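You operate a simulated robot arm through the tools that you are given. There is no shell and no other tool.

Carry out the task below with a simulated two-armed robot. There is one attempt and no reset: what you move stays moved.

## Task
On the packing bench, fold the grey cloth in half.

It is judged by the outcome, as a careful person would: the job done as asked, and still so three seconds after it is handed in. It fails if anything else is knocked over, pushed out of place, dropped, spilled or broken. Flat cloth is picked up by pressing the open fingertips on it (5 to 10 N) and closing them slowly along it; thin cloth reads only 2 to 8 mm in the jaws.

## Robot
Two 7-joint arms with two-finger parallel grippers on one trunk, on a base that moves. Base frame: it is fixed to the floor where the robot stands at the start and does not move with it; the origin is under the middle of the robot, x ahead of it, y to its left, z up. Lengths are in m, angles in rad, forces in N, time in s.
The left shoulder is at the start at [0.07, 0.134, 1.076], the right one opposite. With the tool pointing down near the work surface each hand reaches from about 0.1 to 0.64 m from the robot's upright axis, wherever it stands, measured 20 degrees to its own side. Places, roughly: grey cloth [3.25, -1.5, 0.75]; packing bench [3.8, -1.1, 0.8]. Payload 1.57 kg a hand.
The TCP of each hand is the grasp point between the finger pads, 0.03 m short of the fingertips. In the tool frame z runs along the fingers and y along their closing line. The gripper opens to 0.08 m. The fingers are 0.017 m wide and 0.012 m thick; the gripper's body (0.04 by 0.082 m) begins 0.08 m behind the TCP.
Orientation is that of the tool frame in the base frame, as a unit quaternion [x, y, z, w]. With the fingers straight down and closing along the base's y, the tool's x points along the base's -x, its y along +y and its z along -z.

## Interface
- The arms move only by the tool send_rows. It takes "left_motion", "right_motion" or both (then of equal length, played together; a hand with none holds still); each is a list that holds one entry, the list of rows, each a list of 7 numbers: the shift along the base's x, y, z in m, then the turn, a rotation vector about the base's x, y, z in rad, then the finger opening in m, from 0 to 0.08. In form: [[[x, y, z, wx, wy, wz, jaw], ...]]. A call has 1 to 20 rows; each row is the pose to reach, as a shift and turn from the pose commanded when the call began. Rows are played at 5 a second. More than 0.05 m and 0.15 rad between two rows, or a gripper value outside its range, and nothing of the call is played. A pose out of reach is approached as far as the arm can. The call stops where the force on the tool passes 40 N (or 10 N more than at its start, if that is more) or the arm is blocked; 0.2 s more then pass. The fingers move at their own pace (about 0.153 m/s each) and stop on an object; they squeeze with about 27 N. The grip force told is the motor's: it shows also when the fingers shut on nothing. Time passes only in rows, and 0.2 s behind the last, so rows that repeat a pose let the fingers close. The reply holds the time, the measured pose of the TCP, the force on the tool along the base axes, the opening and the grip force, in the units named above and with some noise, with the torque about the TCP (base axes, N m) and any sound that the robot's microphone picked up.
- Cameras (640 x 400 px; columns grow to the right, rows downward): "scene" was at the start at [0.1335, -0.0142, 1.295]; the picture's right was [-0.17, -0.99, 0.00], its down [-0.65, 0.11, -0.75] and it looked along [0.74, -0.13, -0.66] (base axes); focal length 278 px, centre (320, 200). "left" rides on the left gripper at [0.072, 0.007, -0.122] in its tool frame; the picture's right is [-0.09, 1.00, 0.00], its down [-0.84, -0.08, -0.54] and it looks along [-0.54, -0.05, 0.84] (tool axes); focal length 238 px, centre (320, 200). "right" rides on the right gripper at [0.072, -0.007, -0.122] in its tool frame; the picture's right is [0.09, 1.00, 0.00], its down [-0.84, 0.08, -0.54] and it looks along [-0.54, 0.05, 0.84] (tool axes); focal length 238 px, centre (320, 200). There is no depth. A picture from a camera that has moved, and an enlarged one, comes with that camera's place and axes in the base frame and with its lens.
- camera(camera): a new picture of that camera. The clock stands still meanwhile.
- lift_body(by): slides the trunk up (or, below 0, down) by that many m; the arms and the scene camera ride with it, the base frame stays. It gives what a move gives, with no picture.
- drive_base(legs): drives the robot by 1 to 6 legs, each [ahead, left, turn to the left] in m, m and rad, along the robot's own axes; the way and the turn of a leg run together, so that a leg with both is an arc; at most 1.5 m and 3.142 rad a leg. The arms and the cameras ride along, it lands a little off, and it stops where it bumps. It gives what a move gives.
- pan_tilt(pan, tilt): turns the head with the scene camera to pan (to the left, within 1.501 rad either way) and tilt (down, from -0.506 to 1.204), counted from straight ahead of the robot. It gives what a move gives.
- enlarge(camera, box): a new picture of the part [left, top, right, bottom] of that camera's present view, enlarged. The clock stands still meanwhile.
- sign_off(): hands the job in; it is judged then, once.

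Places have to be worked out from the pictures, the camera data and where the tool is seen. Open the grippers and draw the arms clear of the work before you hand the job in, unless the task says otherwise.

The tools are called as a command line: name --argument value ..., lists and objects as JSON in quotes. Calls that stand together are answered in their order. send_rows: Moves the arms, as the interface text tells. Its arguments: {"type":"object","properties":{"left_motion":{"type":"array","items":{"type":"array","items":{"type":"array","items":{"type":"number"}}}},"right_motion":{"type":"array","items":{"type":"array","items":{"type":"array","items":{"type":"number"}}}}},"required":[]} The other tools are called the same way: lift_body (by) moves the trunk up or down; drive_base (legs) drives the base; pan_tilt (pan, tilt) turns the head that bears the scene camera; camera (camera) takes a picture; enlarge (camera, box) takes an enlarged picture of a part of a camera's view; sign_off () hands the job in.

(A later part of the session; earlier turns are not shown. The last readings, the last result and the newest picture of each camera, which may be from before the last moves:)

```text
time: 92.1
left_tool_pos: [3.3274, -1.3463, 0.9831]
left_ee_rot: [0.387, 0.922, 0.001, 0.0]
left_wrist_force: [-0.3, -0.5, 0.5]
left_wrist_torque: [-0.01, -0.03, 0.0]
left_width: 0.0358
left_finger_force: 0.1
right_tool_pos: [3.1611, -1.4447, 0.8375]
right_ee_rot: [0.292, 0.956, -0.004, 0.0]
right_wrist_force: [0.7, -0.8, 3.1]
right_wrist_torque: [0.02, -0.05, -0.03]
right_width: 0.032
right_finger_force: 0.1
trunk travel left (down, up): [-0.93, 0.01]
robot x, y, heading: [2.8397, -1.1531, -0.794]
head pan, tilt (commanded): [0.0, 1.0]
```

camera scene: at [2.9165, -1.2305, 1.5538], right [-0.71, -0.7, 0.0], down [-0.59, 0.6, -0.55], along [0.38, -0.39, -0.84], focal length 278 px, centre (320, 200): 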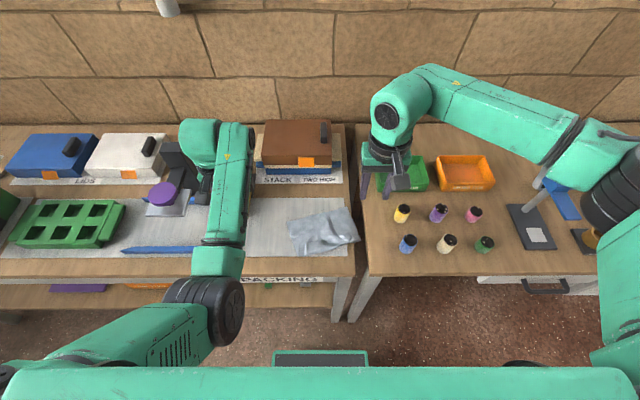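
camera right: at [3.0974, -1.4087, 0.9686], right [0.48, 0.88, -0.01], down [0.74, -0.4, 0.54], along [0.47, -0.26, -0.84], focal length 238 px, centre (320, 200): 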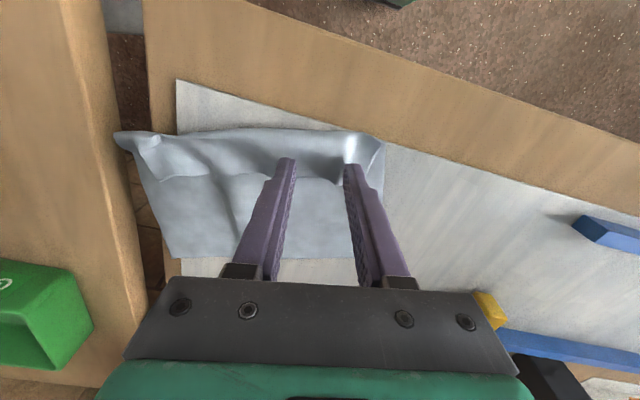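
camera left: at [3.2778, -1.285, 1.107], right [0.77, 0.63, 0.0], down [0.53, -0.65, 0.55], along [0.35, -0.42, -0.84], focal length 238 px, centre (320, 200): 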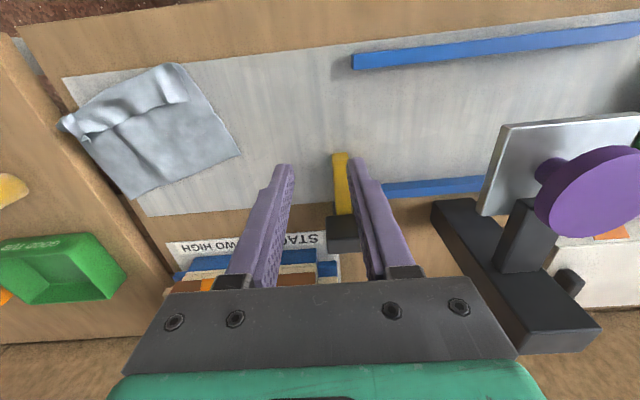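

About 3 N of contact. I press 1 mm more and then close slowly.

send_rows --right_motion '[[[0, 0, -0.0005, 0, 0, 0, 0.032], [0, 0, -0.0005, 0, 0, 0, 0.029], [0, 0, -0.0005, 0, 0, 0, 0.026], [0, 0, -0.0005, 0, 0, 0, 0.023], [0, 0, -0.0005, 0, 0, 0, 0.02], [0, 0, -0.0005, 0, 0, 0, 0.017], [0, 0, -0.0005, 0, 0, 0, 0.014], [0, 0, -0.0005, 0, 0, 0, 0.011], [0, 0, -0.0005, 0, 0, 0, 0.008], [0, 0, -0.0005, 0, 0, 0, 0.005], [0, 0, -0.0005, 0, 0, 0, 0.002], [0, 0, -0.0005, 0, 0, 0, 0.0], [0, 0, -0.0005, 0, 0, 0, 0.0]]]'

camera --camera "right"

```text
time: 94.9
left_tool_pos: [3.3285, -1.3465, 0.9841]
left_ee_rot: [0.386, 0.922, 0.0, 0.001]
left_wrist_force: [-0.7, -0.4, 0.0]
left_wrist_torque: [-0.02, -0.02, 0.0]
left_width: 0.0359
left_finger_force: 0.1
right_tool_pos: [3.1596, -1.4441, 0.8355]
right_ee_rot: [0.292, 0.956, -0.003, -0.002]
right_wrist_force: [0.4, 0.2, 8.8]
right_wrist_torque: [0.02, -0.07, 0.0]
right_width: 0.0032
right_finger_force: 23.9
trunk travel left (down, up): [-0.93, 0.01]
robot x, y, heading: [2.8377, -1.1518, -0.794]
head pan, tilt (commanded): [0.0, 1.0]
```

```text
taken
camera right: at [3.0955, -1.4076, 0.9574], right [0.48, 0.88, -0.01], down [0.74, -0.4, 0.54], along [0.47, -0.26, -0.84], focal length 238 px, centre (320, 200)
```

right: 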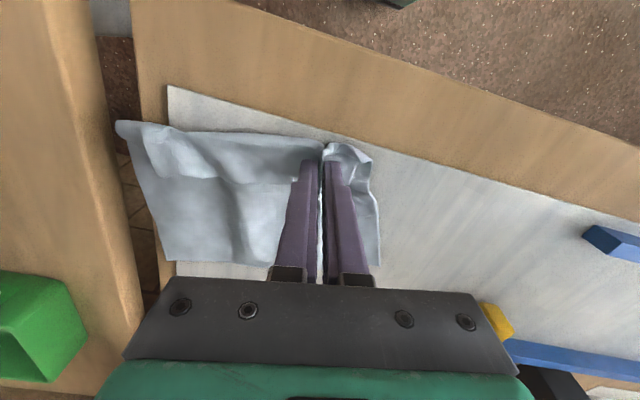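

The jaws read 3.2 mm, so some cloth is held. I lift 2.5 cm to see whether it is only the strip.

send_rows --right_motion '[[[0, 0, 0.006, 0, 0, 0, 0], [0, 0, 0.012, 0, 0, 0, 0], [0, 0, 0.018, 0, 0, 0, 0], [0, 0, 0.025, 0, 0, 0, 0], [0, 0, 0.025, 0, 0, 0, 0]]]'

camera --camera "right"

camera --camera "left"

enlarge --camera "scene" --box '[230, 165, 390, 265]'

```text
time: 96.1
left_tool_pos: [3.3287, -1.3462, 0.984]
left_ee_rot: [0.386, 0.922, 0.001, 0.001]
left_wrist_force: [-0.4, 0.0, -0.3]
left_wrist_torque: [0.0, -0.02, -0.02]
left_width: 0.0359
left_finger_force: 0.1
right_tool_pos: [3.1621, -1.4452, 0.8601]
right_ee_rot: [0.291, 0.957, -0.003, -0.002]
right_wrist_force: [0.2, -0.2, 0.0]
right_wrist_torque: [0.0, -0.02, 0.04]
right_width: 0.0032
right_finger_force: 24.5
trunk travel left (down, up): [-0.93, 0.01]
robot x, y, heading: [2.8373, -1.148, -0.789]
head pan, tilt (commanded): [0.0, 1.0]
```

```text
taken
camera right: at [3.0969, -1.4083, 0.9818], right [0.48, 0.88, -0.01], down [0.74, -0.4, 0.54], along [0.47, -0.26, -0.84], focal length 238 px, centre (320, 200)
```

right: 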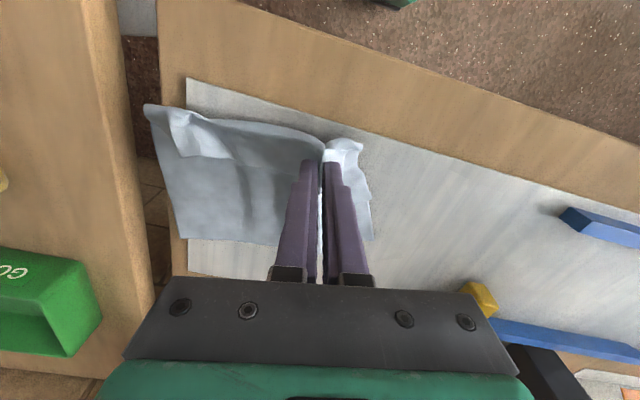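

```text
taken
camera left: at [3.2825, -1.2892, 1.1043], right [0.77, 0.63, 0.0], down [0.53, -0.65, 0.54], along [0.34, -0.42, -0.84], focal length 238 px, centre (320, 200)
```

left: 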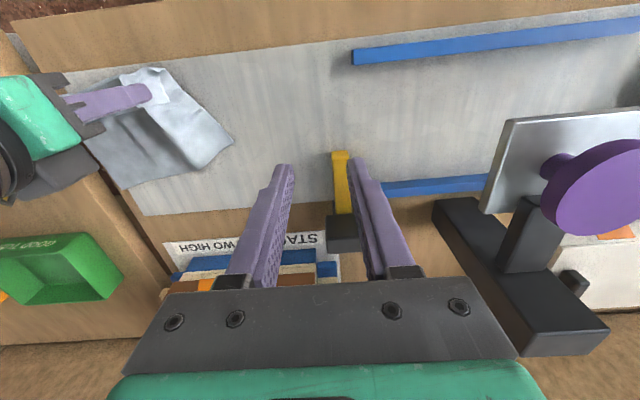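

```text
4.00 times, centred on (310, 215) of scene
camera zoom: at [2.9233, -1.2366, 1.553], right [-0.71, -0.7, 0.0], down [-0.59, 0.6, -0.54], along [0.38, -0.38, -0.84], focal length 1112 px, centre (360, 140)
```

zoom: 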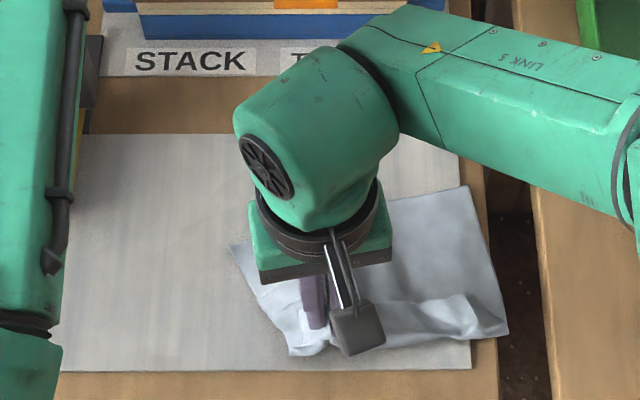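

I enlarge the left camera's view of the grip to see which layer is held.

enlarge --camera "left" --box '[60, 50, 250, 200]'

enlarge --camera "right" --box '[130, 80, 400, 250]'

```text
2.67 times, centred on (155, 125) of left
camera zoom: at [3.2825, -1.2892, 1.1043], right [0.77, 0.63, 0.0], down [0.53, -0.65, 0.54], along [0.34, -0.42, -0.84], focal length 636 px, centre (760, 400)
```

zoom: 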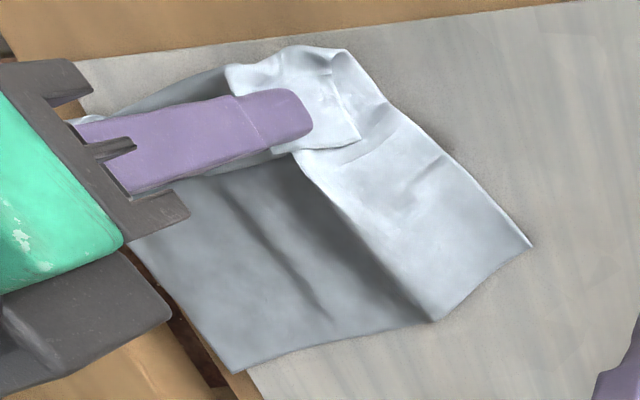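

```text
2.35 times, centred on (265, 165) of right
camera zoom: at [3.0969, -1.4083, 0.9818], right [0.48, 0.88, -0.01], down [0.74, -0.4, 0.54], along [0.47, -0.26, -0.84], focal length 561 px, centre (449, 282)
```

zoom: 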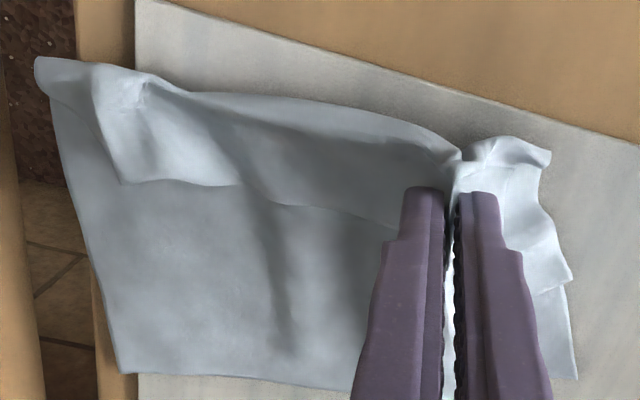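

Both layers came up together, so this grip won't flip the strip, but it is useful for moving the cloth off the bench end. I shift the left hand 5 cm further left and up for clearance, then pull the cloth about 5 cm left and 3 cm away to straighten it.

send_rows --left_motion '[[[0.009, 0.009, 0.01, 0, 0, 0, 0.036], [0.018, 0.018, 0.02, 0, 0, 0, 0.036], [0.027, 0.027, 0.03, 0, 0, 0, 0.036], [0.035, 0.035, 0.03, 0, 0, 0, 0.036], [0.035, 0.035, 0.03, 0, 0, 0, 0.036]]]'

send_rows --right_motion '[[[0, 0, -0.012, 0, 0, 0, 0], [0.0106, 0.0029, -0.012, 0, 0, 0, 0], [0.0213, 0.0057, -0.012, 0, 0, 0, 0], [0.0319, 0.0086, -0.012, 0, 0, 0, 0], [0.0426, 0.0114, -0.012, 0, 0, 0, 0], [0.0532, 0.0143, -0.012, 0, 0, 0, 0], [0.0567, 0.014, -0.012, 0, 0, 0, 0], [0.0567, 0.014, -0.012, 0, 0, 0, 0]]]'

camera --camera "right"

camera --camera "left"

camera --camera "scene"

```text
time: 97.3
left_tool_pos: [3.3632, -1.311, 1.0131]
left_ee_rot: [0.385, 0.923, 0.001, 0.001]
left_wrist_force: [-0.2, 0.1, 0.2]
left_wrist_torque: [0.02, 0.0, -0.02]
left_width: 0.0358
left_finger_force: 0.0
right_tool_pos: [3.1614, -1.4442, 0.8605]
right_ee_rot: [0.291, 0.957, -0.003, -0.002]
right_wrist_force: [-1.1, -0.1, 0.3]
right_wrist_torque: [0.01, 0.03, 0.02]
right_width: 0.0032
right_finger_force: 24.0
trunk travel left (down, up): [-0.93, 0.01]
robot x, y, heading: [2.8392, -1.1483, -0.784]
head pan, tilt (commanded): [0.0, 1.0]
```

```text
time: 99.1
left_tool_pos: [3.3628, -1.3104, 1.0129]
left_ee_rot: [0.387, 0.922, 0.0, 0.001]
left_wrist_force: [-0.3, 0.6, 0.1]
left_wrist_torque: [0.02, 0.0, -0.02]
left_width: 0.0359
left_finger_force: 0.0
right_tool_pos: [3.189, -1.4367, 0.8573]
right_ee_rot: [0.297, 0.955, -0.007, -0.002]
right_wrist_force: [-0.1, 0.5, 0.0]
right_wrist_torque: [-0.04, -0.01, -0.01]
right_width: 0.0031
right_finger_force: 24.1
right hand out of reach, approached as far as the arm can: row 4, 5, 6, 7, 8
trunk travel left (down, up): [-0.93, 0.01]
robot x, y, heading: [2.8377, -1.1501, -0.793]
head pan, tilt (commanded): [0.0, 1.0]
```

```text
taken
camera right: at [3.1257, -1.3985, 0.9787], right [0.49, 0.87, -0.01], down [0.74, -0.41, 0.54], along [0.46, -0.28, -0.84], focal length 238 px, centre (320, 200)
```

right: 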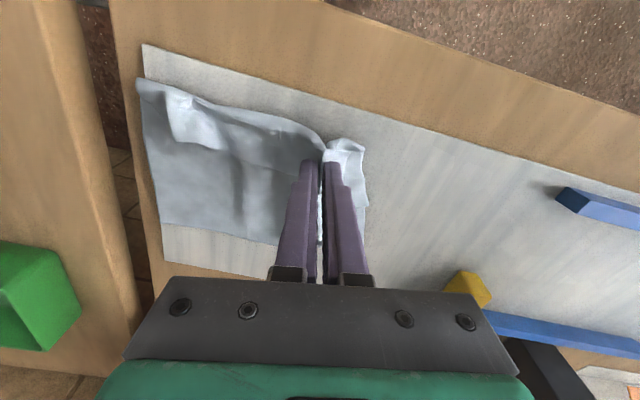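

```text
taken
camera left: at [3.3165, -1.2542, 1.1337], right [0.77, 0.63, 0.0], down [0.53, -0.65, 0.54], along [0.34, -0.42, -0.84], focal length 238 px, centre (320, 200)
```

left: 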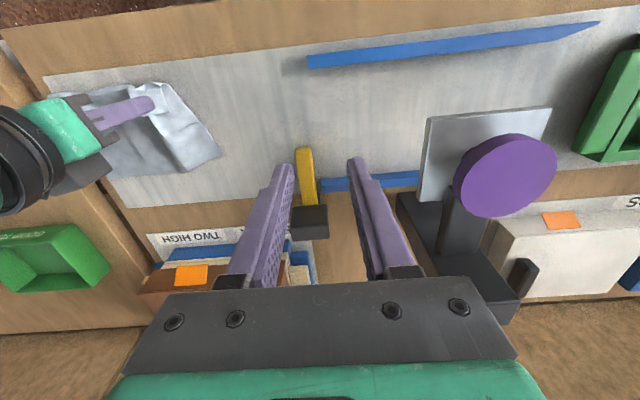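

```text
taken
camera scene: at [2.9233, -1.2371, 1.553], right [-0.71, -0.7, 0.0], down [-0.59, 0.6, -0.54], along [0.38, -0.38, -0.84], focal length 278 px, centre (320, 200)
```

scene: 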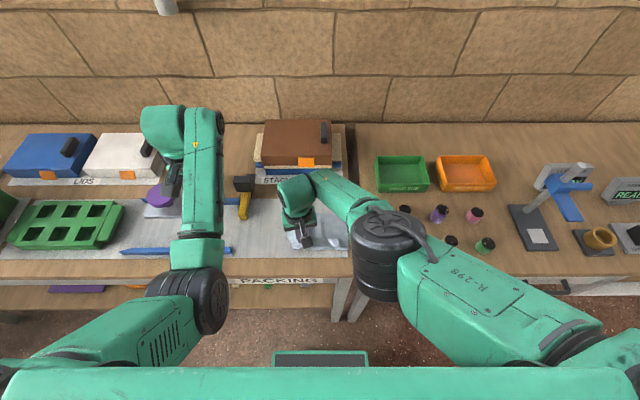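

The right arm is near its reach here because the trunk is so high; both arms would work better with the trunk lower and the elbows out, as at the start. I put the cloth down, release it, and lift the right hand so I can back away and reset both arms' postures.

send_rows --right_motion '[[[-0.004, -0.004, -0.006, 0, 0, 0, 0], [-0.004, -0.004, -0.012, 0, 0, 0, 0], [-0.004, -0.004, -0.012, 0, 0, 0, 0.01], [-0.004, -0.004, -0.012, 0, 0, 0, 0.02], [-0.004, -0.004, -0.012, 0, 0, 0, 0.032], [-0.004, -0.004, -0.012, 0, 0, 0, 0.036], [-0.004, -0.004, 0.005, 0, 0, 0, 0.036], [-0.01, -0.01, 0.03, 0, 0, -0.05, 0.036], [-0.025, -0.025, 0.06, 0, 0, -0.1, 0.036], [-0.045, -0.045, 0.1, 0, 0, -0.15, 0.036], [-0.065, -0.065, 0.14, 0, 0, -0.19, 0.036], [-0.085, -0.085, 0.18, 0, 0, -0.19, 0.036], [-0.1, -0.1, 0.21, 0, 0, -0.19, 0.036], [-0.1, -0.1, 0.21, 0, 0, -0.19, 0.036]]]'

camera --camera "scene"

enlarge --camera "scene" --box '[230, 165, 390, 265]'

```text
time: 102.1
left_tool_pos: [3.3637, -1.3095, 1.0117]
left_ee_rot: [0.387, 0.922, 0.001, 0.0]
left_wrist_force: [-0.1, 0.3, -0.2]
left_wrist_torque: [0.03, 0.0, -0.01]
left_width: 0.0361
left_finger_force: 0.1
right_tool_pos: [3.0932, -1.5272, 1.0715]
right_ee_rot: [0.381, 0.924, -0.003, -0.003]
right_wrist_force: [0.0, 0.5, 0.5]
right_wrist_torque: [0.0, 0.01, 0.02]
right_width: 0.0361
right_finger_force: 0.1
right hand out of reach, approached as far as the arm can: row 2, 3
trunk travel left (down, up): [-0.93, 0.01]
robot x, y, heading: [2.8424, -1.1491, -0.79]
head pan, tilt (commanded): [0.0, 1.0]
```

```text
taken
camera scene: at [2.924, -1.2366, 1.553], right [-0.71, -0.7, 0.0], down [-0.59, 0.6, -0.54], along [0.38, -0.38, -0.84], focal length 278 px, centre (320, 200)
```

scene: 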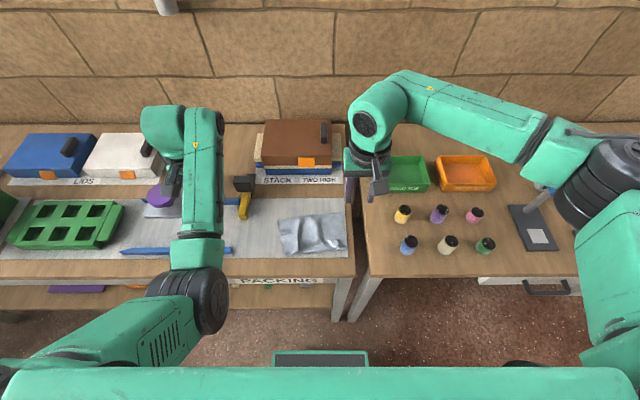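

```text
4.00 times, centred on (310, 215) of scene
camera zoom: at [2.924, -1.2366, 1.553], right [-0.71, -0.7, 0.0], down [-0.59, 0.6, -0.54], along [0.38, -0.38, -0.84], focal length 1112 px, centre (360, 140)
```

zoom: 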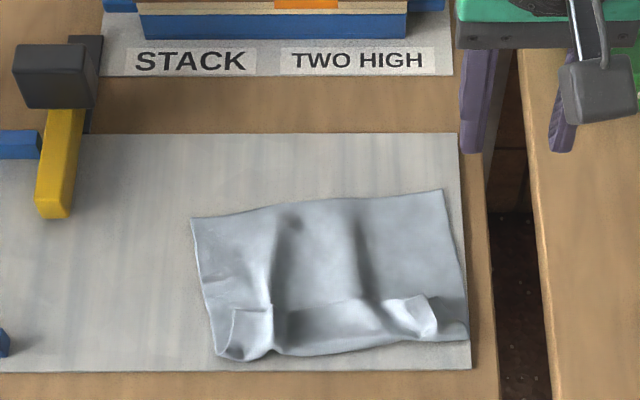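

The cloth now lies fully on the mat and nearly square to the bench, with only the near strip still turned over. I back off 0.25 m so both arms hang clear of the bench while I reset their postures.

drive_base --legs '[[-0.25, 0, 0]]'

send_rows --left_motion '[[[0, 0, 0, 0.05, -0.05, 0, 0.036], [0, 0, 0, 0.1, -0.1, 0, 0.036], [0, 0, 0, 0.15, -0.15, 0, 0.036], [0, 0, 0, 0.2, -0.2, 0, 0.036], [0, 0, 0, 0.25, -0.25, 0, 0.036], [0, 0, 0, 0.3, -0.3, 0, 0.036], [0, 0, 0, 0.35, -0.35, 0, 0.036], [0, 0, 0, 0.35, -0.35, 0, 0.036]]]'

camera --camera "scene"

```text
time: 104.0
left_tool_pos: [3.1864, -1.1326, 1.0119]
left_ee_rot: [0.387, 0.922, 0.001, 0.0]
left_wrist_force: [0.8, 0.9, -0.7]
left_wrist_torque: [0.03, -0.01, -0.02]
left_width: 0.0358
left_finger_force: 0.0
right_tool_pos: [2.9169, -1.349, 1.0688]
right_ee_rot: [0.381, 0.925, -0.002, -0.003]
right_wrist_force: [0.5, -0.7, 0.2]
right_wrist_torque: [0.02, 0.01, 0.02]
right_width: 0.0358
right_finger_force: 0.2
trunk travel left (down, up): [-0.93, 0.01]
robot x, y, heading: [2.6603, -0.9704, -0.791]
head pan, tilt (commanded): [0.0, 1.0]
```

```text
time: 105.8
left_tool_pos: [3.1839, -1.1322, 1.0131]
left_ee_rot: [0.375, 0.894, 0.228, 0.094]
left_wrist_force: [0.2, 0.3, 0.1]
left_wrist_torque: [0.01, -0.01, 0.01]
left_width: 0.0361
left_finger_force: 0.1
right_tool_pos: [2.9159, -1.3488, 1.0714]
right_ee_rot: [0.381, 0.924, -0.003, -0.002]
right_wrist_force: [0.4, 0.9, 0.0]
right_wrist_torque: [0.01, -0.01, 0.02]
right_width: 0.036
right_finger_force: 0.1
trunk travel left (down, up): [-0.93, 0.01]
robot x, y, heading: [2.6582, -0.9717, -0.79]
head pan, tilt (commanded): [0.0, 1.0]
```

```text
taken
camera scene: at [2.7458, -1.0572, 1.553], right [-0.71, -0.7, 0.0], down [-0.59, 0.6, -0.54], along [0.38, -0.38, -0.84], focal length 278 px, centre (320, 200)
```

scene: 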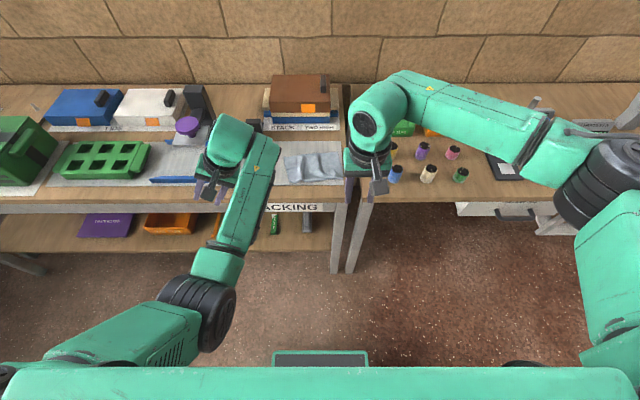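

The rolled pose was reached without trouble. Holding that roll, I now raise the left hand to see if the elbow goes outward.

send_rows --left_motion '[[[0, 0, 0.02, 0, 0, 0, 0.036], [0, 0, 0.04, 0, 0, 0, 0.036], [0, 0, 0.06, 0, 0, 0, 0.036], [0, 0, 0.08, 0, 0, 0, 0.036], [0, 0, 0.1, 0, 0, 0, 0.036], [0, 0, 0.12, 0, 0, 0, 0.036], [0, 0, 0.14, 0, 0, 0, 0.036], [0, 0, 0.14, 0, 0, 0, 0.036], [0, 0, 0.14, 0, 0, 0, 0.036]]]'

camera --camera "scene"

```text
time: 107.8
left_tool_pos: [3.1892, -1.1243, 1.1556]
left_ee_rot: [0.367, 0.895, 0.237, 0.095]
left_wrist_force: [0.0, -0.6, 0.5]
left_wrist_torque: [-0.01, 0.03, 0.0]
left_width: 0.0363
left_finger_force: 0.1
right_tool_pos: [2.9157, -1.3484, 1.0697]
right_ee_rot: [0.381, 0.925, -0.003, -0.003]
right_wrist_force: [0.0, 0.3, -0.3]
right_wrist_torque: [0.03, 0.01, 0.0]
right_width: 0.0358
right_finger_force: 0.0
trunk travel left (down, up): [-0.93, 0.01]
robot x, y, heading: [2.662, -0.9712, -0.787]
head pan, tilt (commanded): [0.0, 1.0]
```

```text
taken
camera scene: at [2.7455, -1.0571, 1.553], right [-0.71, -0.7, 0.0], down [-0.59, 0.6, -0.54], along [0.38, -0.38, -0.84], focal length 278 px, centre (320, 200)
```

scene: 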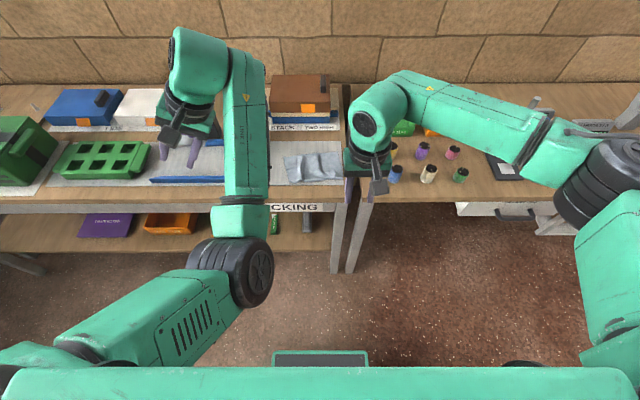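

The pose was reached but the elbow went inward, not outward. I now roll the hand back upright at this height and see how the arm settles.

send_rows --left_motion '[[[0, 0, 0, -0.05, 0.05, 0, 0.036], [0, 0, 0, -0.1, 0.1, 0, 0.036], [0, 0, 0, -0.15, 0.15, 0, 0.036], [0, 0, 0, -0.2, 0.2, 0, 0.036], [0, 0, 0, -0.25, 0.25, 0, 0.036], [0, 0, 0, -0.3, 0.3, 0, 0.036], [0, 0, 0, -0.35, 0.35, 0, 0.036], [0, 0, 0, -0.35, 0.35, 0, 0.036], [0, 0, 0, -0.35, 0.35, 0, 0.036], [0, 0, 0, -0.35, 0.35, 0, 0.036]]]'

camera --camera "scene"

```text
time: 110.0
left_tool_pos: [3.2046, -1.1352, 1.1428]
left_ee_rot: [0.387, 0.922, 0.001, 0.001]
left_wrist_force: [0.1, -0.1, -0.9]
left_wrist_torque: [0.0, 0.01, 0.02]
left_width: 0.036
left_finger_force: 0.2
left hand out of reach, approached as far as the arm can: row 3, 4, 5, 6, 7, 8, 9, 10
right_tool_pos: [2.9153, -1.3477, 1.0709]
right_ee_rot: [0.381, 0.925, -0.002, -0.002]
right_wrist_force: [-0.2, 0.7, 0.7]
right_wrist_torque: [0.01, 0.03, 0.0]
right_width: 0.0364
right_finger_force: 0.1
trunk travel left (down, up): [-0.93, 0.01]
robot x, y, heading: [2.6604, -0.9708, -0.785]
head pan, tilt (commanded): [0.0, 1.0]
```

```text
taken
camera scene: at [2.7457, -1.057, 1.553], right [-0.71, -0.7, 0.0], down [-0.59, 0.6, -0.54], along [0.38, -0.38, -0.84], focal length 278 px, centre (320, 200)
```

scene: 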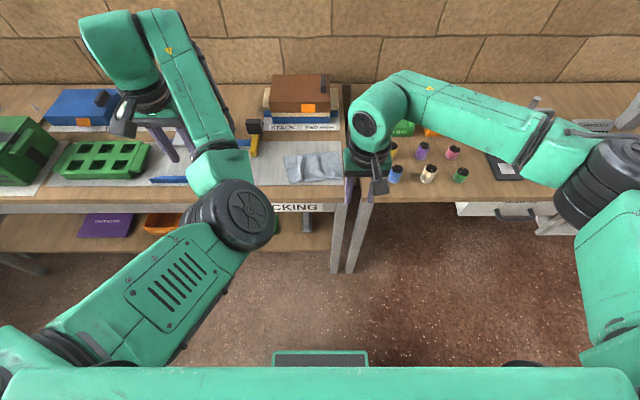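

That swung the elbow up on the inside, the mirror image of what I want. So I retrace: roll back, lower, unroll to the elbow-down state, then try rolling the opposite way.

send_rows --left_motion '[[[0, 0, 0, 0.05, -0.05, 0, 0.036], [0, 0, 0, 0.1, -0.1, 0, 0.036], [0, 0, 0, 0.15, -0.15, 0, 0.036], [0, 0, 0, 0.2, -0.2, 0, 0.036], [0, 0, 0, 0.25, -0.25, 0, 0.036], [0, 0, 0, 0.3, -0.3, 0, 0.036], [0, 0, 0, 0.35, -0.35, 0, 0.036], [0, 0, -0.03, 0.35, -0.35, 0, 0.036], [0, 0, -0.06, 0.35, -0.35, 0, 0.036], [0, 0, -0.09, 0.35, -0.35, 0, 0.036], [0, 0, -0.12, 0.35, -0.35, 0, 0.036], [0, 0, -0.15, 0.35, -0.35, 0, 0.036], [0, 0, -0.17, 0.3, -0.3, 0, 0.036], [0, 0, -0.19, 0.25, -0.25, 0, 0.036], [0, 0, -0.2, 0.2, -0.2, 0, 0.036], [0, 0, -0.21, 0.15, -0.15, 0, 0.036], [0, 0, -0.22, 0.1, -0.1, 0, 0.036], [0, 0, -0.23, 0.05, -0.05, 0, 0.036], [0, 0, -0.23, 0, 0, 0, 0.036], [0, 0, -0.23, 0, 0, 0, 0.036]]]'

camera --camera "scene"

```text
time: 114.2
left_tool_pos: [3.2066, -1.1365, 0.9114]
left_ee_rot: [0.387, 0.922, 0.0, 0.0]
left_wrist_force: [-0.8, -0.4, 0.9]
left_wrist_torque: [-0.01, 0.01, 0.01]
left_width: 0.0361
left_finger_force: 0.1
right_tool_pos: [2.914, -1.3491, 1.0704]
right_ee_rot: [0.381, 0.925, -0.003, -0.002]
right_wrist_force: [0.6, -0.4, 0.0]
right_wrist_torque: [-0.01, -0.04, 0.03]
right_width: 0.0362
right_finger_force: 0.1
trunk travel left (down, up): [-0.93, 0.01]
robot x, y, heading: [2.6633, -0.97, -0.79]
head pan, tilt (commanded): [0.0, 1.0]
```

```text
taken
camera scene: at [2.7454, -1.0571, 1.553], right [-0.71, -0.7, 0.0], down [-0.59, 0.6, -0.54], along [0.38, -0.38, -0.84], focal length 278 px, centre (320, 200)
```

scene: 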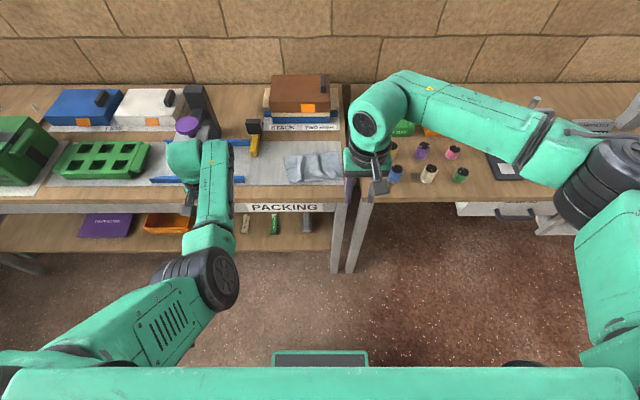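

Back to the elbow-down state, upright at z = 0.91. Now I roll the hand the other way and then raise it.

send_rows --left_motion '[[[0, 0, 0, -0.05, 0.05, 0, 0.036], [0, 0, 0, -0.1, 0.1, 0, 0.036], [0, 0, 0, -0.15, 0.15, 0, 0.036], [0, 0, 0, -0.2, 0.2, 0, 0.036], [0, 0, 0, -0.25, 0.25, 0, 0.036], [0, 0, 0, -0.3, 0.3, 0, 0.036], [0, 0, 0, -0.35, 0.35, 0, 0.036], [0, 0, 0, -0.35, 0.35, 0, 0.036], [0, 0, 0, -0.35, 0.35, 0, 0.036]]]'

camera --camera "scene"

```text
time: 116.2
left_tool_pos: [3.2055, -1.1349, 0.9127]
left_ee_rot: [0.374, 0.894, -0.226, -0.093]
left_wrist_force: [-0.2, 0.6, 0.3]
left_wrist_torque: [0.03, 0.0, -0.01]
left_width: 0.0362
left_finger_force: 0.0
right_tool_pos: [2.9145, -1.3484, 1.0703]
right_ee_rot: [0.381, 0.925, -0.003, -0.003]
right_wrist_force: [0.2, 0.6, -0.8]
right_wrist_torque: [0.01, -0.02, 0.0]
right_width: 0.0358
right_finger_force: 0.1
trunk travel left (down, up): [-0.93, 0.01]
robot x, y, heading: [2.6604, -0.9713, -0.786]
head pan, tilt (commanded): [0.0, 1.0]
```

```text
taken
camera scene: at [2.7454, -1.0572, 1.553], right [-0.71, -0.7, 0.0], down [-0.59, 0.6, -0.54], along [0.38, -0.38, -0.84], focal length 278 px, centre (320, 200)
```

scene: 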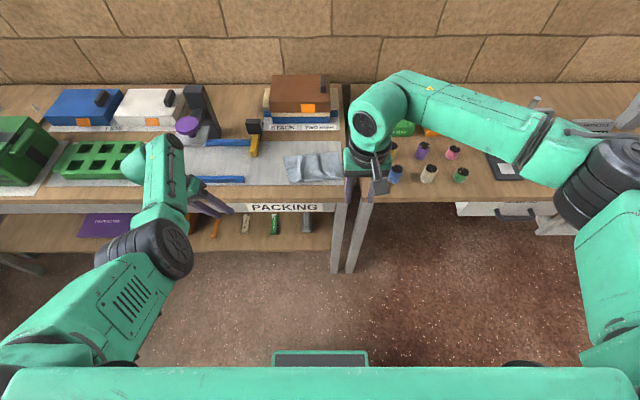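

The elbow moved outward this time. I raise the hand with this roll held.

send_rows --left_motion '[[[0, 0, 0.025, 0, 0, 0, 0.036], [0, 0, 0.05, 0, 0, 0, 0.036], [0, 0, 0.075, 0, 0, 0, 0.036], [0, 0, 0.1, 0, 0, 0, 0.036], [0, 0, 0.125, 0, 0, 0, 0.036], [0, 0, 0.15, 0, 0, 0, 0.036], [0, 0, 0.175, 0, 0, 0, 0.036], [0, 0, 0.2, 0, 0, 0, 0.036], [0, 0, 0.22, 0, 0, 0, 0.036], [0, 0, 0.22, 0, 0, 0, 0.036], [0, 0, 0.22, 0, 0, 0, 0.036]]]'

camera --camera "scene"

```text
time: 118.5
left_tool_pos: [3.2066, -1.1346, 1.1334]
left_ee_rot: [0.374, 0.895, -0.226, -0.092]
left_wrist_force: [-0.6, -0.6, -0.6]
left_wrist_torque: [0.02, 0.02, -0.02]
left_width: 0.0361
left_finger_force: 0.1
right_tool_pos: [2.9158, -1.3486, 1.0706]
right_ee_rot: [0.381, 0.925, -0.003, -0.003]
right_wrist_force: [0.7, 0.8, -0.4]
right_wrist_torque: [-0.03, -0.03, 0.0]
right_width: 0.0362
right_finger_force: 0.0
trunk travel left (down, up): [-0.93, 0.01]
robot x, y, heading: [2.6619, -0.9708, -0.788]
head pan, tilt (commanded): [0.0, 1.0]
```

```text
taken
camera scene: at [2.7456, -1.0571, 1.553], right [-0.71, -0.7, 0.0], down [-0.59, 0.6, -0.54], along [0.38, -0.38, -0.84], focal length 278 px, centre (320, 200)
```

scene: 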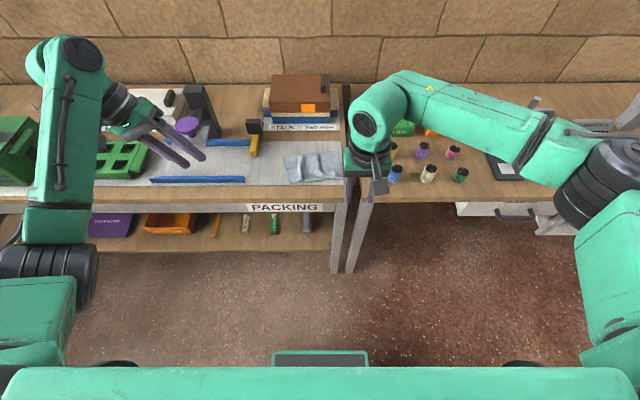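

The elbow is now well outside. I roll the hand upright again at this height, moving it a little toward centre.

send_rows --left_motion '[[[0, 0, 0, 0.05, -0.05, 0, 0.036], [-0.005, -0.005, 0, 0.1, -0.1, 0, 0.036], [-0.01, -0.01, 0, 0.15, -0.15, 0, 0.036], [-0.02, -0.02, 0, 0.2, -0.2, 0, 0.036], [-0.03, -0.03, 0, 0.25, -0.25, 0, 0.036], [-0.04, -0.04, 0, 0.3, -0.3, 0, 0.036], [-0.05, -0.05, 0, 0.35, -0.35, 0, 0.036], [-0.06, -0.06, 0, 0.35, -0.35, 0, 0.036], [-0.07, -0.07, 0, 0.35, -0.35, 0, 0.036], [-0.07, -0.07, 0, 0.35, -0.35, 0, 0.036]]]'

camera --camera "scene"

```text
time: 120.8
left_tool_pos: [3.1357, -1.2052, 1.1318]
left_ee_rot: [0.387, 0.922, 0.001, 0.0]
left_wrist_force: [0.7, 0.1, 0.5]
left_wrist_torque: [-0.03, -0.01, -0.02]
left_width: 0.0361
left_finger_force: 0.0
right_tool_pos: [2.9152, -1.3486, 1.071]
right_ee_rot: [0.38, 0.925, -0.003, -0.002]
right_wrist_force: [0.2, 0.0, 0.1]
right_wrist_torque: [0.02, 0.06, 0.01]
right_width: 0.036
right_finger_force: 0.1
trunk travel left (down, up): [-0.93, 0.01]
robot x, y, heading: [2.6627, -0.971, -0.787]
head pan, tilt (commanded): [0.0, 1.0]
```

```text
taken
camera scene: at [2.7457, -1.057, 1.553], right [-0.71, -0.7, 0.0], down [-0.59, 0.6, -0.54], along [0.38, -0.38, -0.84], focal length 278 px, centre (320, 200)
```

scene: 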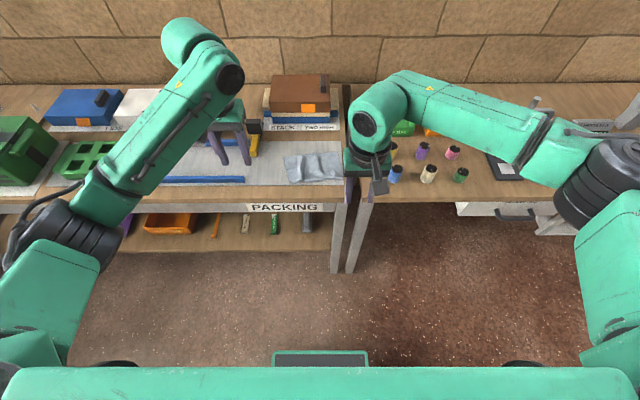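

The left arm is back to the good elbow-out posture. I drive back to the bench, centring on the cloth, with the hands still high.

drive_base --legs '[[0.27, 0.02, 0]]'

send_rows --left_motion '[[[-0.01, -0.002, 0, 0, 0, 0, 0.036], [-0.025, -0.004, 0, 0, 0, 0, 0.036], [-0.045, -0.006, 0, 0, 0, 0, 0.036], [-0.065, -0.008, 0, 0, 0, 0, 0.036], [-0.085, -0.008, 0, 0, 0, 0, 0.036], [-0.085, -0.008, 0, 0, 0, 0, 0.036]]]'

camera --camera "scene"

```text
time: 122.7
left_tool_pos: [3.3366, -1.3814, 1.1321]
left_ee_rot: [0.386, 0.922, 0.001, 0.001]
left_wrist_force: [0.1, -0.2, -0.6]
left_wrist_torque: [0.04, -0.02, 0.02]
left_width: 0.0363
left_finger_force: 0.0
right_tool_pos: [3.1166, -1.5247, 1.0718]
right_ee_rot: [0.381, 0.925, -0.003, -0.001]
right_wrist_force: [0.0, 0.4, -0.1]
right_wrist_torque: [-0.01, 0.0, -0.03]
right_width: 0.0361
right_finger_force: 0.0
trunk travel left (down, up): [-0.93, 0.01]
robot x, y, heading: [2.8617, -1.1483, -0.791]
head pan, tilt (commanded): [0.0, 1.0]
```

```text
time: 124.1
left_tool_pos: [3.2528, -1.3909, 1.1311]
left_ee_rot: [0.386, 0.922, 0.0, 0.001]
left_wrist_force: [0.3, 0.1, 0.4]
left_wrist_torque: [-0.02, 0.0, 0.02]
left_width: 0.0364
left_finger_force: 0.0
right_tool_pos: [3.1192, -1.525, 1.0707]
right_ee_rot: [0.381, 0.924, -0.003, -0.003]
right_wrist_force: [0.3, 0.3, 0.4]
right_wrist_torque: [0.02, -0.02, 0.01]
right_width: 0.036
right_finger_force: 0.0
trunk travel left (down, up): [-0.93, 0.01]
robot x, y, heading: [2.867, -1.146, -0.793]
head pan, tilt (commanded): [0.0, 1.0]
```

```text
taken
camera scene: at [2.9493, -1.2343, 1.553], right [-0.71, -0.7, 0.0], down [-0.59, 0.6, -0.54], along [0.38, -0.38, -0.84], focal length 278 px, centre (320, 200)
```

scene: 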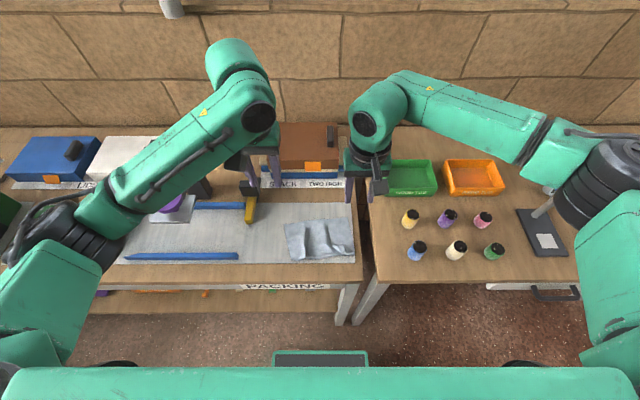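

Both arms are now symmetric with elbows out. I lower the trunk 17 cm so the hands reach the cloth in this posture.

lift_body --by -0.17

camera --camera "scene"

camera --camera "right"

camera --camera "left"

```text
time: 126.0
left_tool_pos: [3.2544, -1.391, 0.9615]
left_ee_rot: [0.387, 0.922, 0.0, 0.001]
left_wrist_force: [-0.4, -0.2, -0.3]
left_wrist_torque: [0.02, 0.03, 0.02]
left_width: 0.0359
left_finger_force: 0.1
right_tool_pos: [3.1181, -1.5242, 0.9004]
right_ee_rot: [0.381, 0.925, -0.003, -0.001]
right_wrist_force: [-0.2, -0.5, -0.5]
right_wrist_torque: [0.0, 0.0, 0.0]
right_width: 0.036
right_finger_force: 0.1
trunk travel left (down, up): [-0.76, 0.18]
robot x, y, heading: [2.8677, -1.1481, -0.792]
head pan, tilt (commanded): [0.0, 1.0]
```

```text
taken
camera scene: at [2.9488, -1.2341, 1.383], right [-0.71, -0.7, 0.0], down [-0.59, 0.6, -0.54], along [0.38, -0.38, -0.84], focal length 278 px, centre (320, 200)
```

scene: 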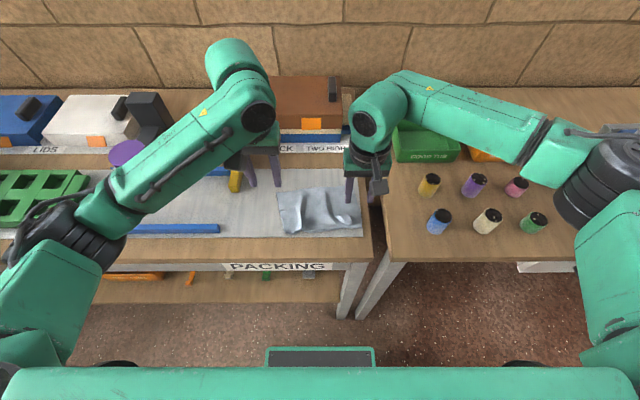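

```text
taken
camera right: at [3.0615, -1.4775, 1.0223], right [0.64, 0.77, -0.01], down [0.65, -0.53, 0.54], along [0.41, -0.35, -0.84], focal length 238 px, centre (320, 200)
```

right: 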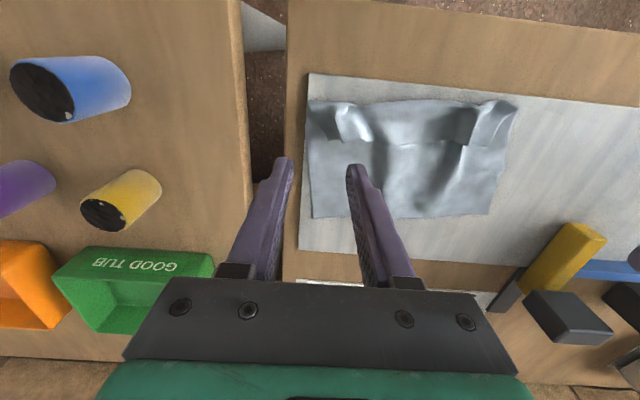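

```text
taken
camera left: at [3.2072, -1.3333, 1.0832], right [0.77, 0.63, 0.0], down [0.53, -0.65, 0.54], along [0.34, -0.42, -0.84], focal length 238 px, centre (320, 200)
```

left: 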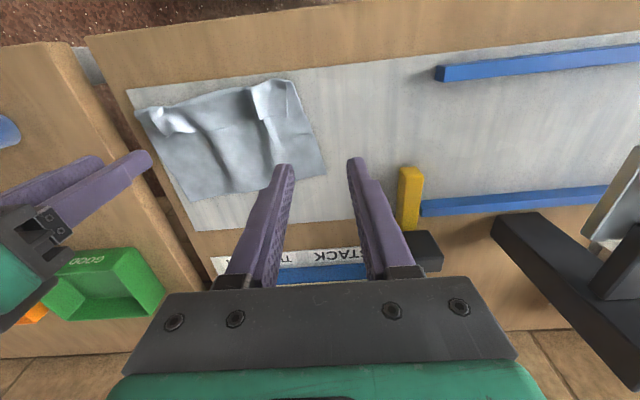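

I zoom in on the cloth from all three cameras to plan how to open the turned-over strip.

enlarge --camera "right" --box '[290, 75, 530, 225]'

enlarge --camera "left" --box '[120, 65, 344, 205]'

enlarge --camera "scene" --box '[256, 170, 384, 250]'

```text
2.67 times, centred on (410, 150) of right
camera zoom: at [3.0615, -1.4775, 1.0223], right [0.64, 0.77, -0.01], down [0.65, -0.53, 0.54], along [0.41, -0.35, -0.84], focal length 636 px, centre (80, 333)
```

zoom: 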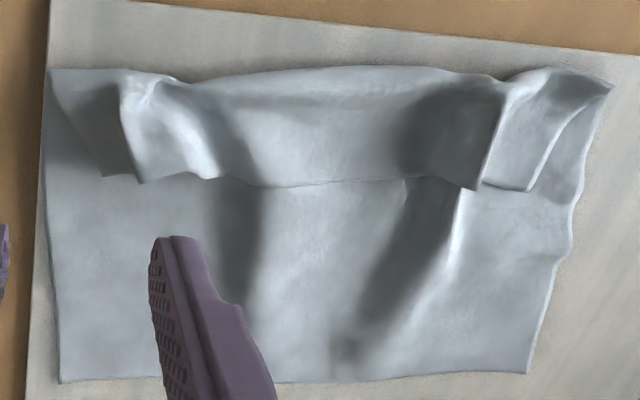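

```text
2.86 times, centred on (232, 135) of left
camera zoom: at [3.2072, -1.3333, 1.0832], right [0.77, 0.63, 0.0], down [0.53, -0.65, 0.54], along [0.34, -0.42, -0.84], focal length 681 px, centre (571, 386)
```

zoom: 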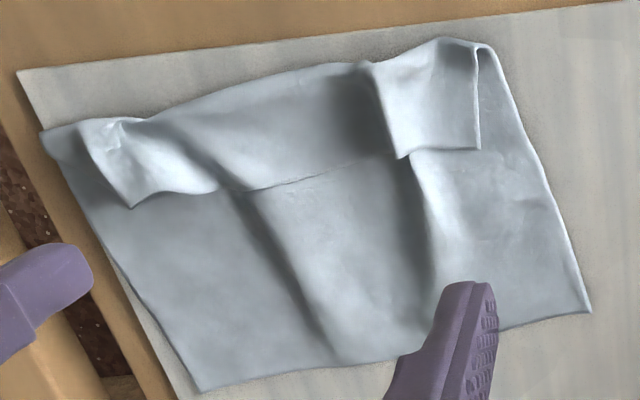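

```text
5.00 times, centred on (320, 210) of scene
camera zoom: at [2.9488, -1.2341, 1.383], right [-0.71, -0.7, 0.0], down [-0.59, 0.6, -0.54], along [0.38, -0.38, -0.84], focal length 1390 px, centre (320, 150)
```

zoom: 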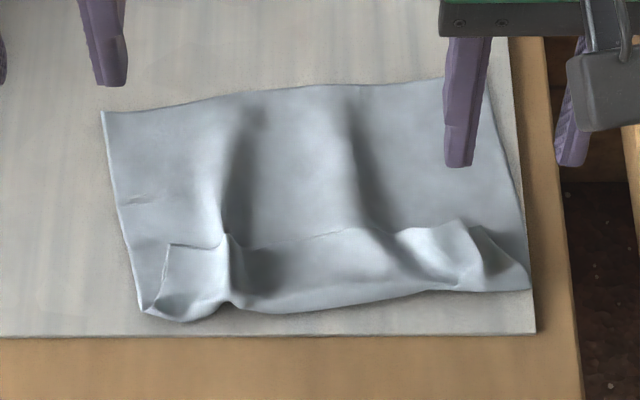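

The turned strip has raised flaps at both ends (its two corners), so I can straddle each flap without pressing and pinch only the upper layer. I move both hands over the flaps (right hand about [3.129, -1.494], left about [3.208, -1.406]) with the jaws open 44 mm.

send_rows --left_motion '[[[-0.0117, -0.0037, -0.02, 0, 0, 0, 0.044], [-0.0234, -0.0075, -0.04, 0, 0, 0, 0.044], [-0.0351, -0.0112, -0.06, 0, 0, 0, 0.044], [-0.0468, -0.015, -0.08, 0, 0, 0, 0.044], [-0.0468, -0.015, -0.092, 0, 0, 0, 0.044], [-0.0468, -0.015, -0.092, 0, 0, 0, 0.044]]]' --right_motion '[[[0.0026, 0.0075, 0, 0, 0, 0, 0.044], [0.0052, 0.015, -0.005, 0, 0, 0, 0.044], [0.0078, 0.0225, -0.015, 0, 0, 0, 0.044], [0.0104, 0.03, -0.025, 0, 0, 0, 0.044], [0.0104, 0.03, -0.03, 0, 0, 0, 0.044], [0.0104, 0.03, -0.03, 0, 0, 0, 0.044]]]'

camera --camera "right"

camera --camera "left"

```text
time: 127.4
left_tool_pos: [3.2047, -1.4042, 0.8699]
left_ee_rot: [0.386, 0.923, 0.001, 0.001]
left_wrist_force: [0.2, 0.1, -0.5]
left_wrist_torque: [0.04, -0.01, -0.01]
left_width: 0.0436
left_finger_force: 0.0
right_tool_pos: [3.1273, -1.4946, 0.869]
right_ee_rot: [0.381, 0.924, -0.002, -0.002]
right_wrist_force: [-0.2, -0.2, -0.3]
right_wrist_torque: [-0.01, -0.02, -0.02]
right_width: 0.0439
right_finger_force: 0.1
trunk travel left (down, up): [-0.76, 0.18]
robot x, y, heading: [2.8629, -1.1499, -0.792]
head pan, tilt (commanded): [0.0, 1.0]
```

```text
taken
camera right: at [3.071, -1.4472, 0.9923], right [0.64, 0.77, -0.01], down [0.65, -0.53, 0.54], along [0.41, -0.35, -0.84], focal length 238 px, centre (320, 200)
```

right: 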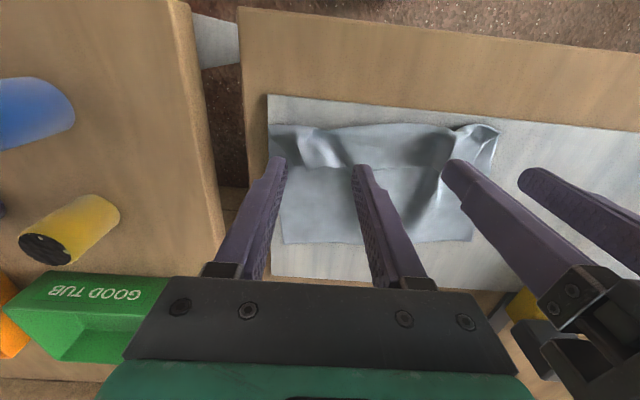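

```text
taken
camera left: at [3.1588, -1.3473, 0.9912], right [0.77, 0.63, 0.0], down [0.53, -0.65, 0.54], along [0.34, -0.42, -0.84], focal length 238 px, centre (320, 200)
```

left: 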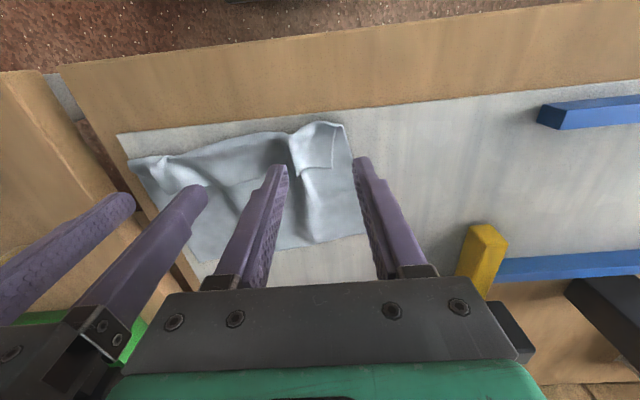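

Both jaws straddle their flaps. I lower to just above the lower layer (tips about 4 mm over the mat).

send_rows --left_motion '[[[0, 0, -0.01, 0, 0, 0, 0.044], [0, 0, -0.02, 0, 0, 0, 0.044], [0, 0, -0.026, 0, 0, 0, 0.044], [0, 0, -0.03, 0, 0, 0, 0.044], [0, 0, -0.03, 0, 0, 0, 0.044]]]' --right_motion '[[[0, 0, -0.01, 0, 0, 0, 0.044], [0, 0, -0.02, 0, 0, 0, 0.044], [0, 0, -0.025, 0, 0, 0, 0.044], [0, 0, -0.029, 0, 0, 0, 0.044], [0, 0, -0.029, 0, 0, 0, 0.044]]]'

camera --camera "right"

camera --camera "left"

```text
time: 128.6
left_tool_pos: [3.2057, -1.4056, 0.8407]
left_ee_rot: [0.386, 0.923, 0.001, 0.001]
left_wrist_force: [0.0, 1.2, -0.6]
left_wrist_torque: [-0.05, 0.01, 0.0]
left_width: 0.0443
left_finger_force: 0.1
right_tool_pos: [3.1288, -1.4953, 0.8416]
right_ee_rot: [0.381, 0.925, -0.002, -0.002]
right_wrist_force: [-0.7, 0.0, 0.2]
right_wrist_torque: [-0.02, 0.0, 0.01]
right_width: 0.044
right_finger_force: 0.1
trunk travel left (down, up): [-0.76, 0.18]
robot x, y, heading: [2.8654, -1.1474, -0.791]
head pan, tilt (commanded): [0.0, 1.0]
```

```text
taken
camera right: at [3.0719, -1.4474, 0.9631], right [0.64, 0.77, -0.01], down [0.65, -0.53, 0.54], along [0.41, -0.35, -0.84], focal length 238 px, centre (320, 200)
```

right: 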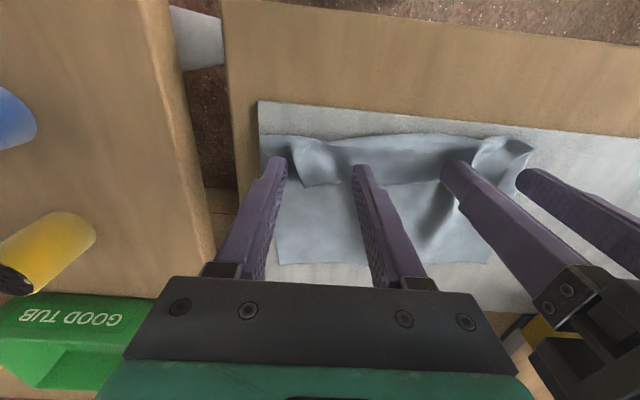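

```text
taken
camera left: at [3.16, -1.3485, 0.9612], right [0.77, 0.63, 0.0], down [0.53, -0.65, 0.54], along [0.34, -0.42, -0.84], focal length 238 px, centre (320, 200)
```

left: 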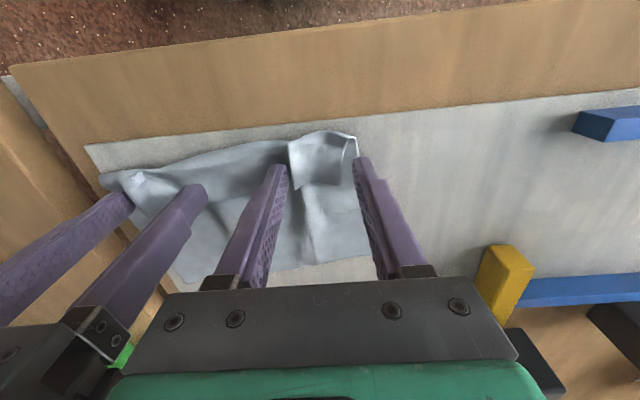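

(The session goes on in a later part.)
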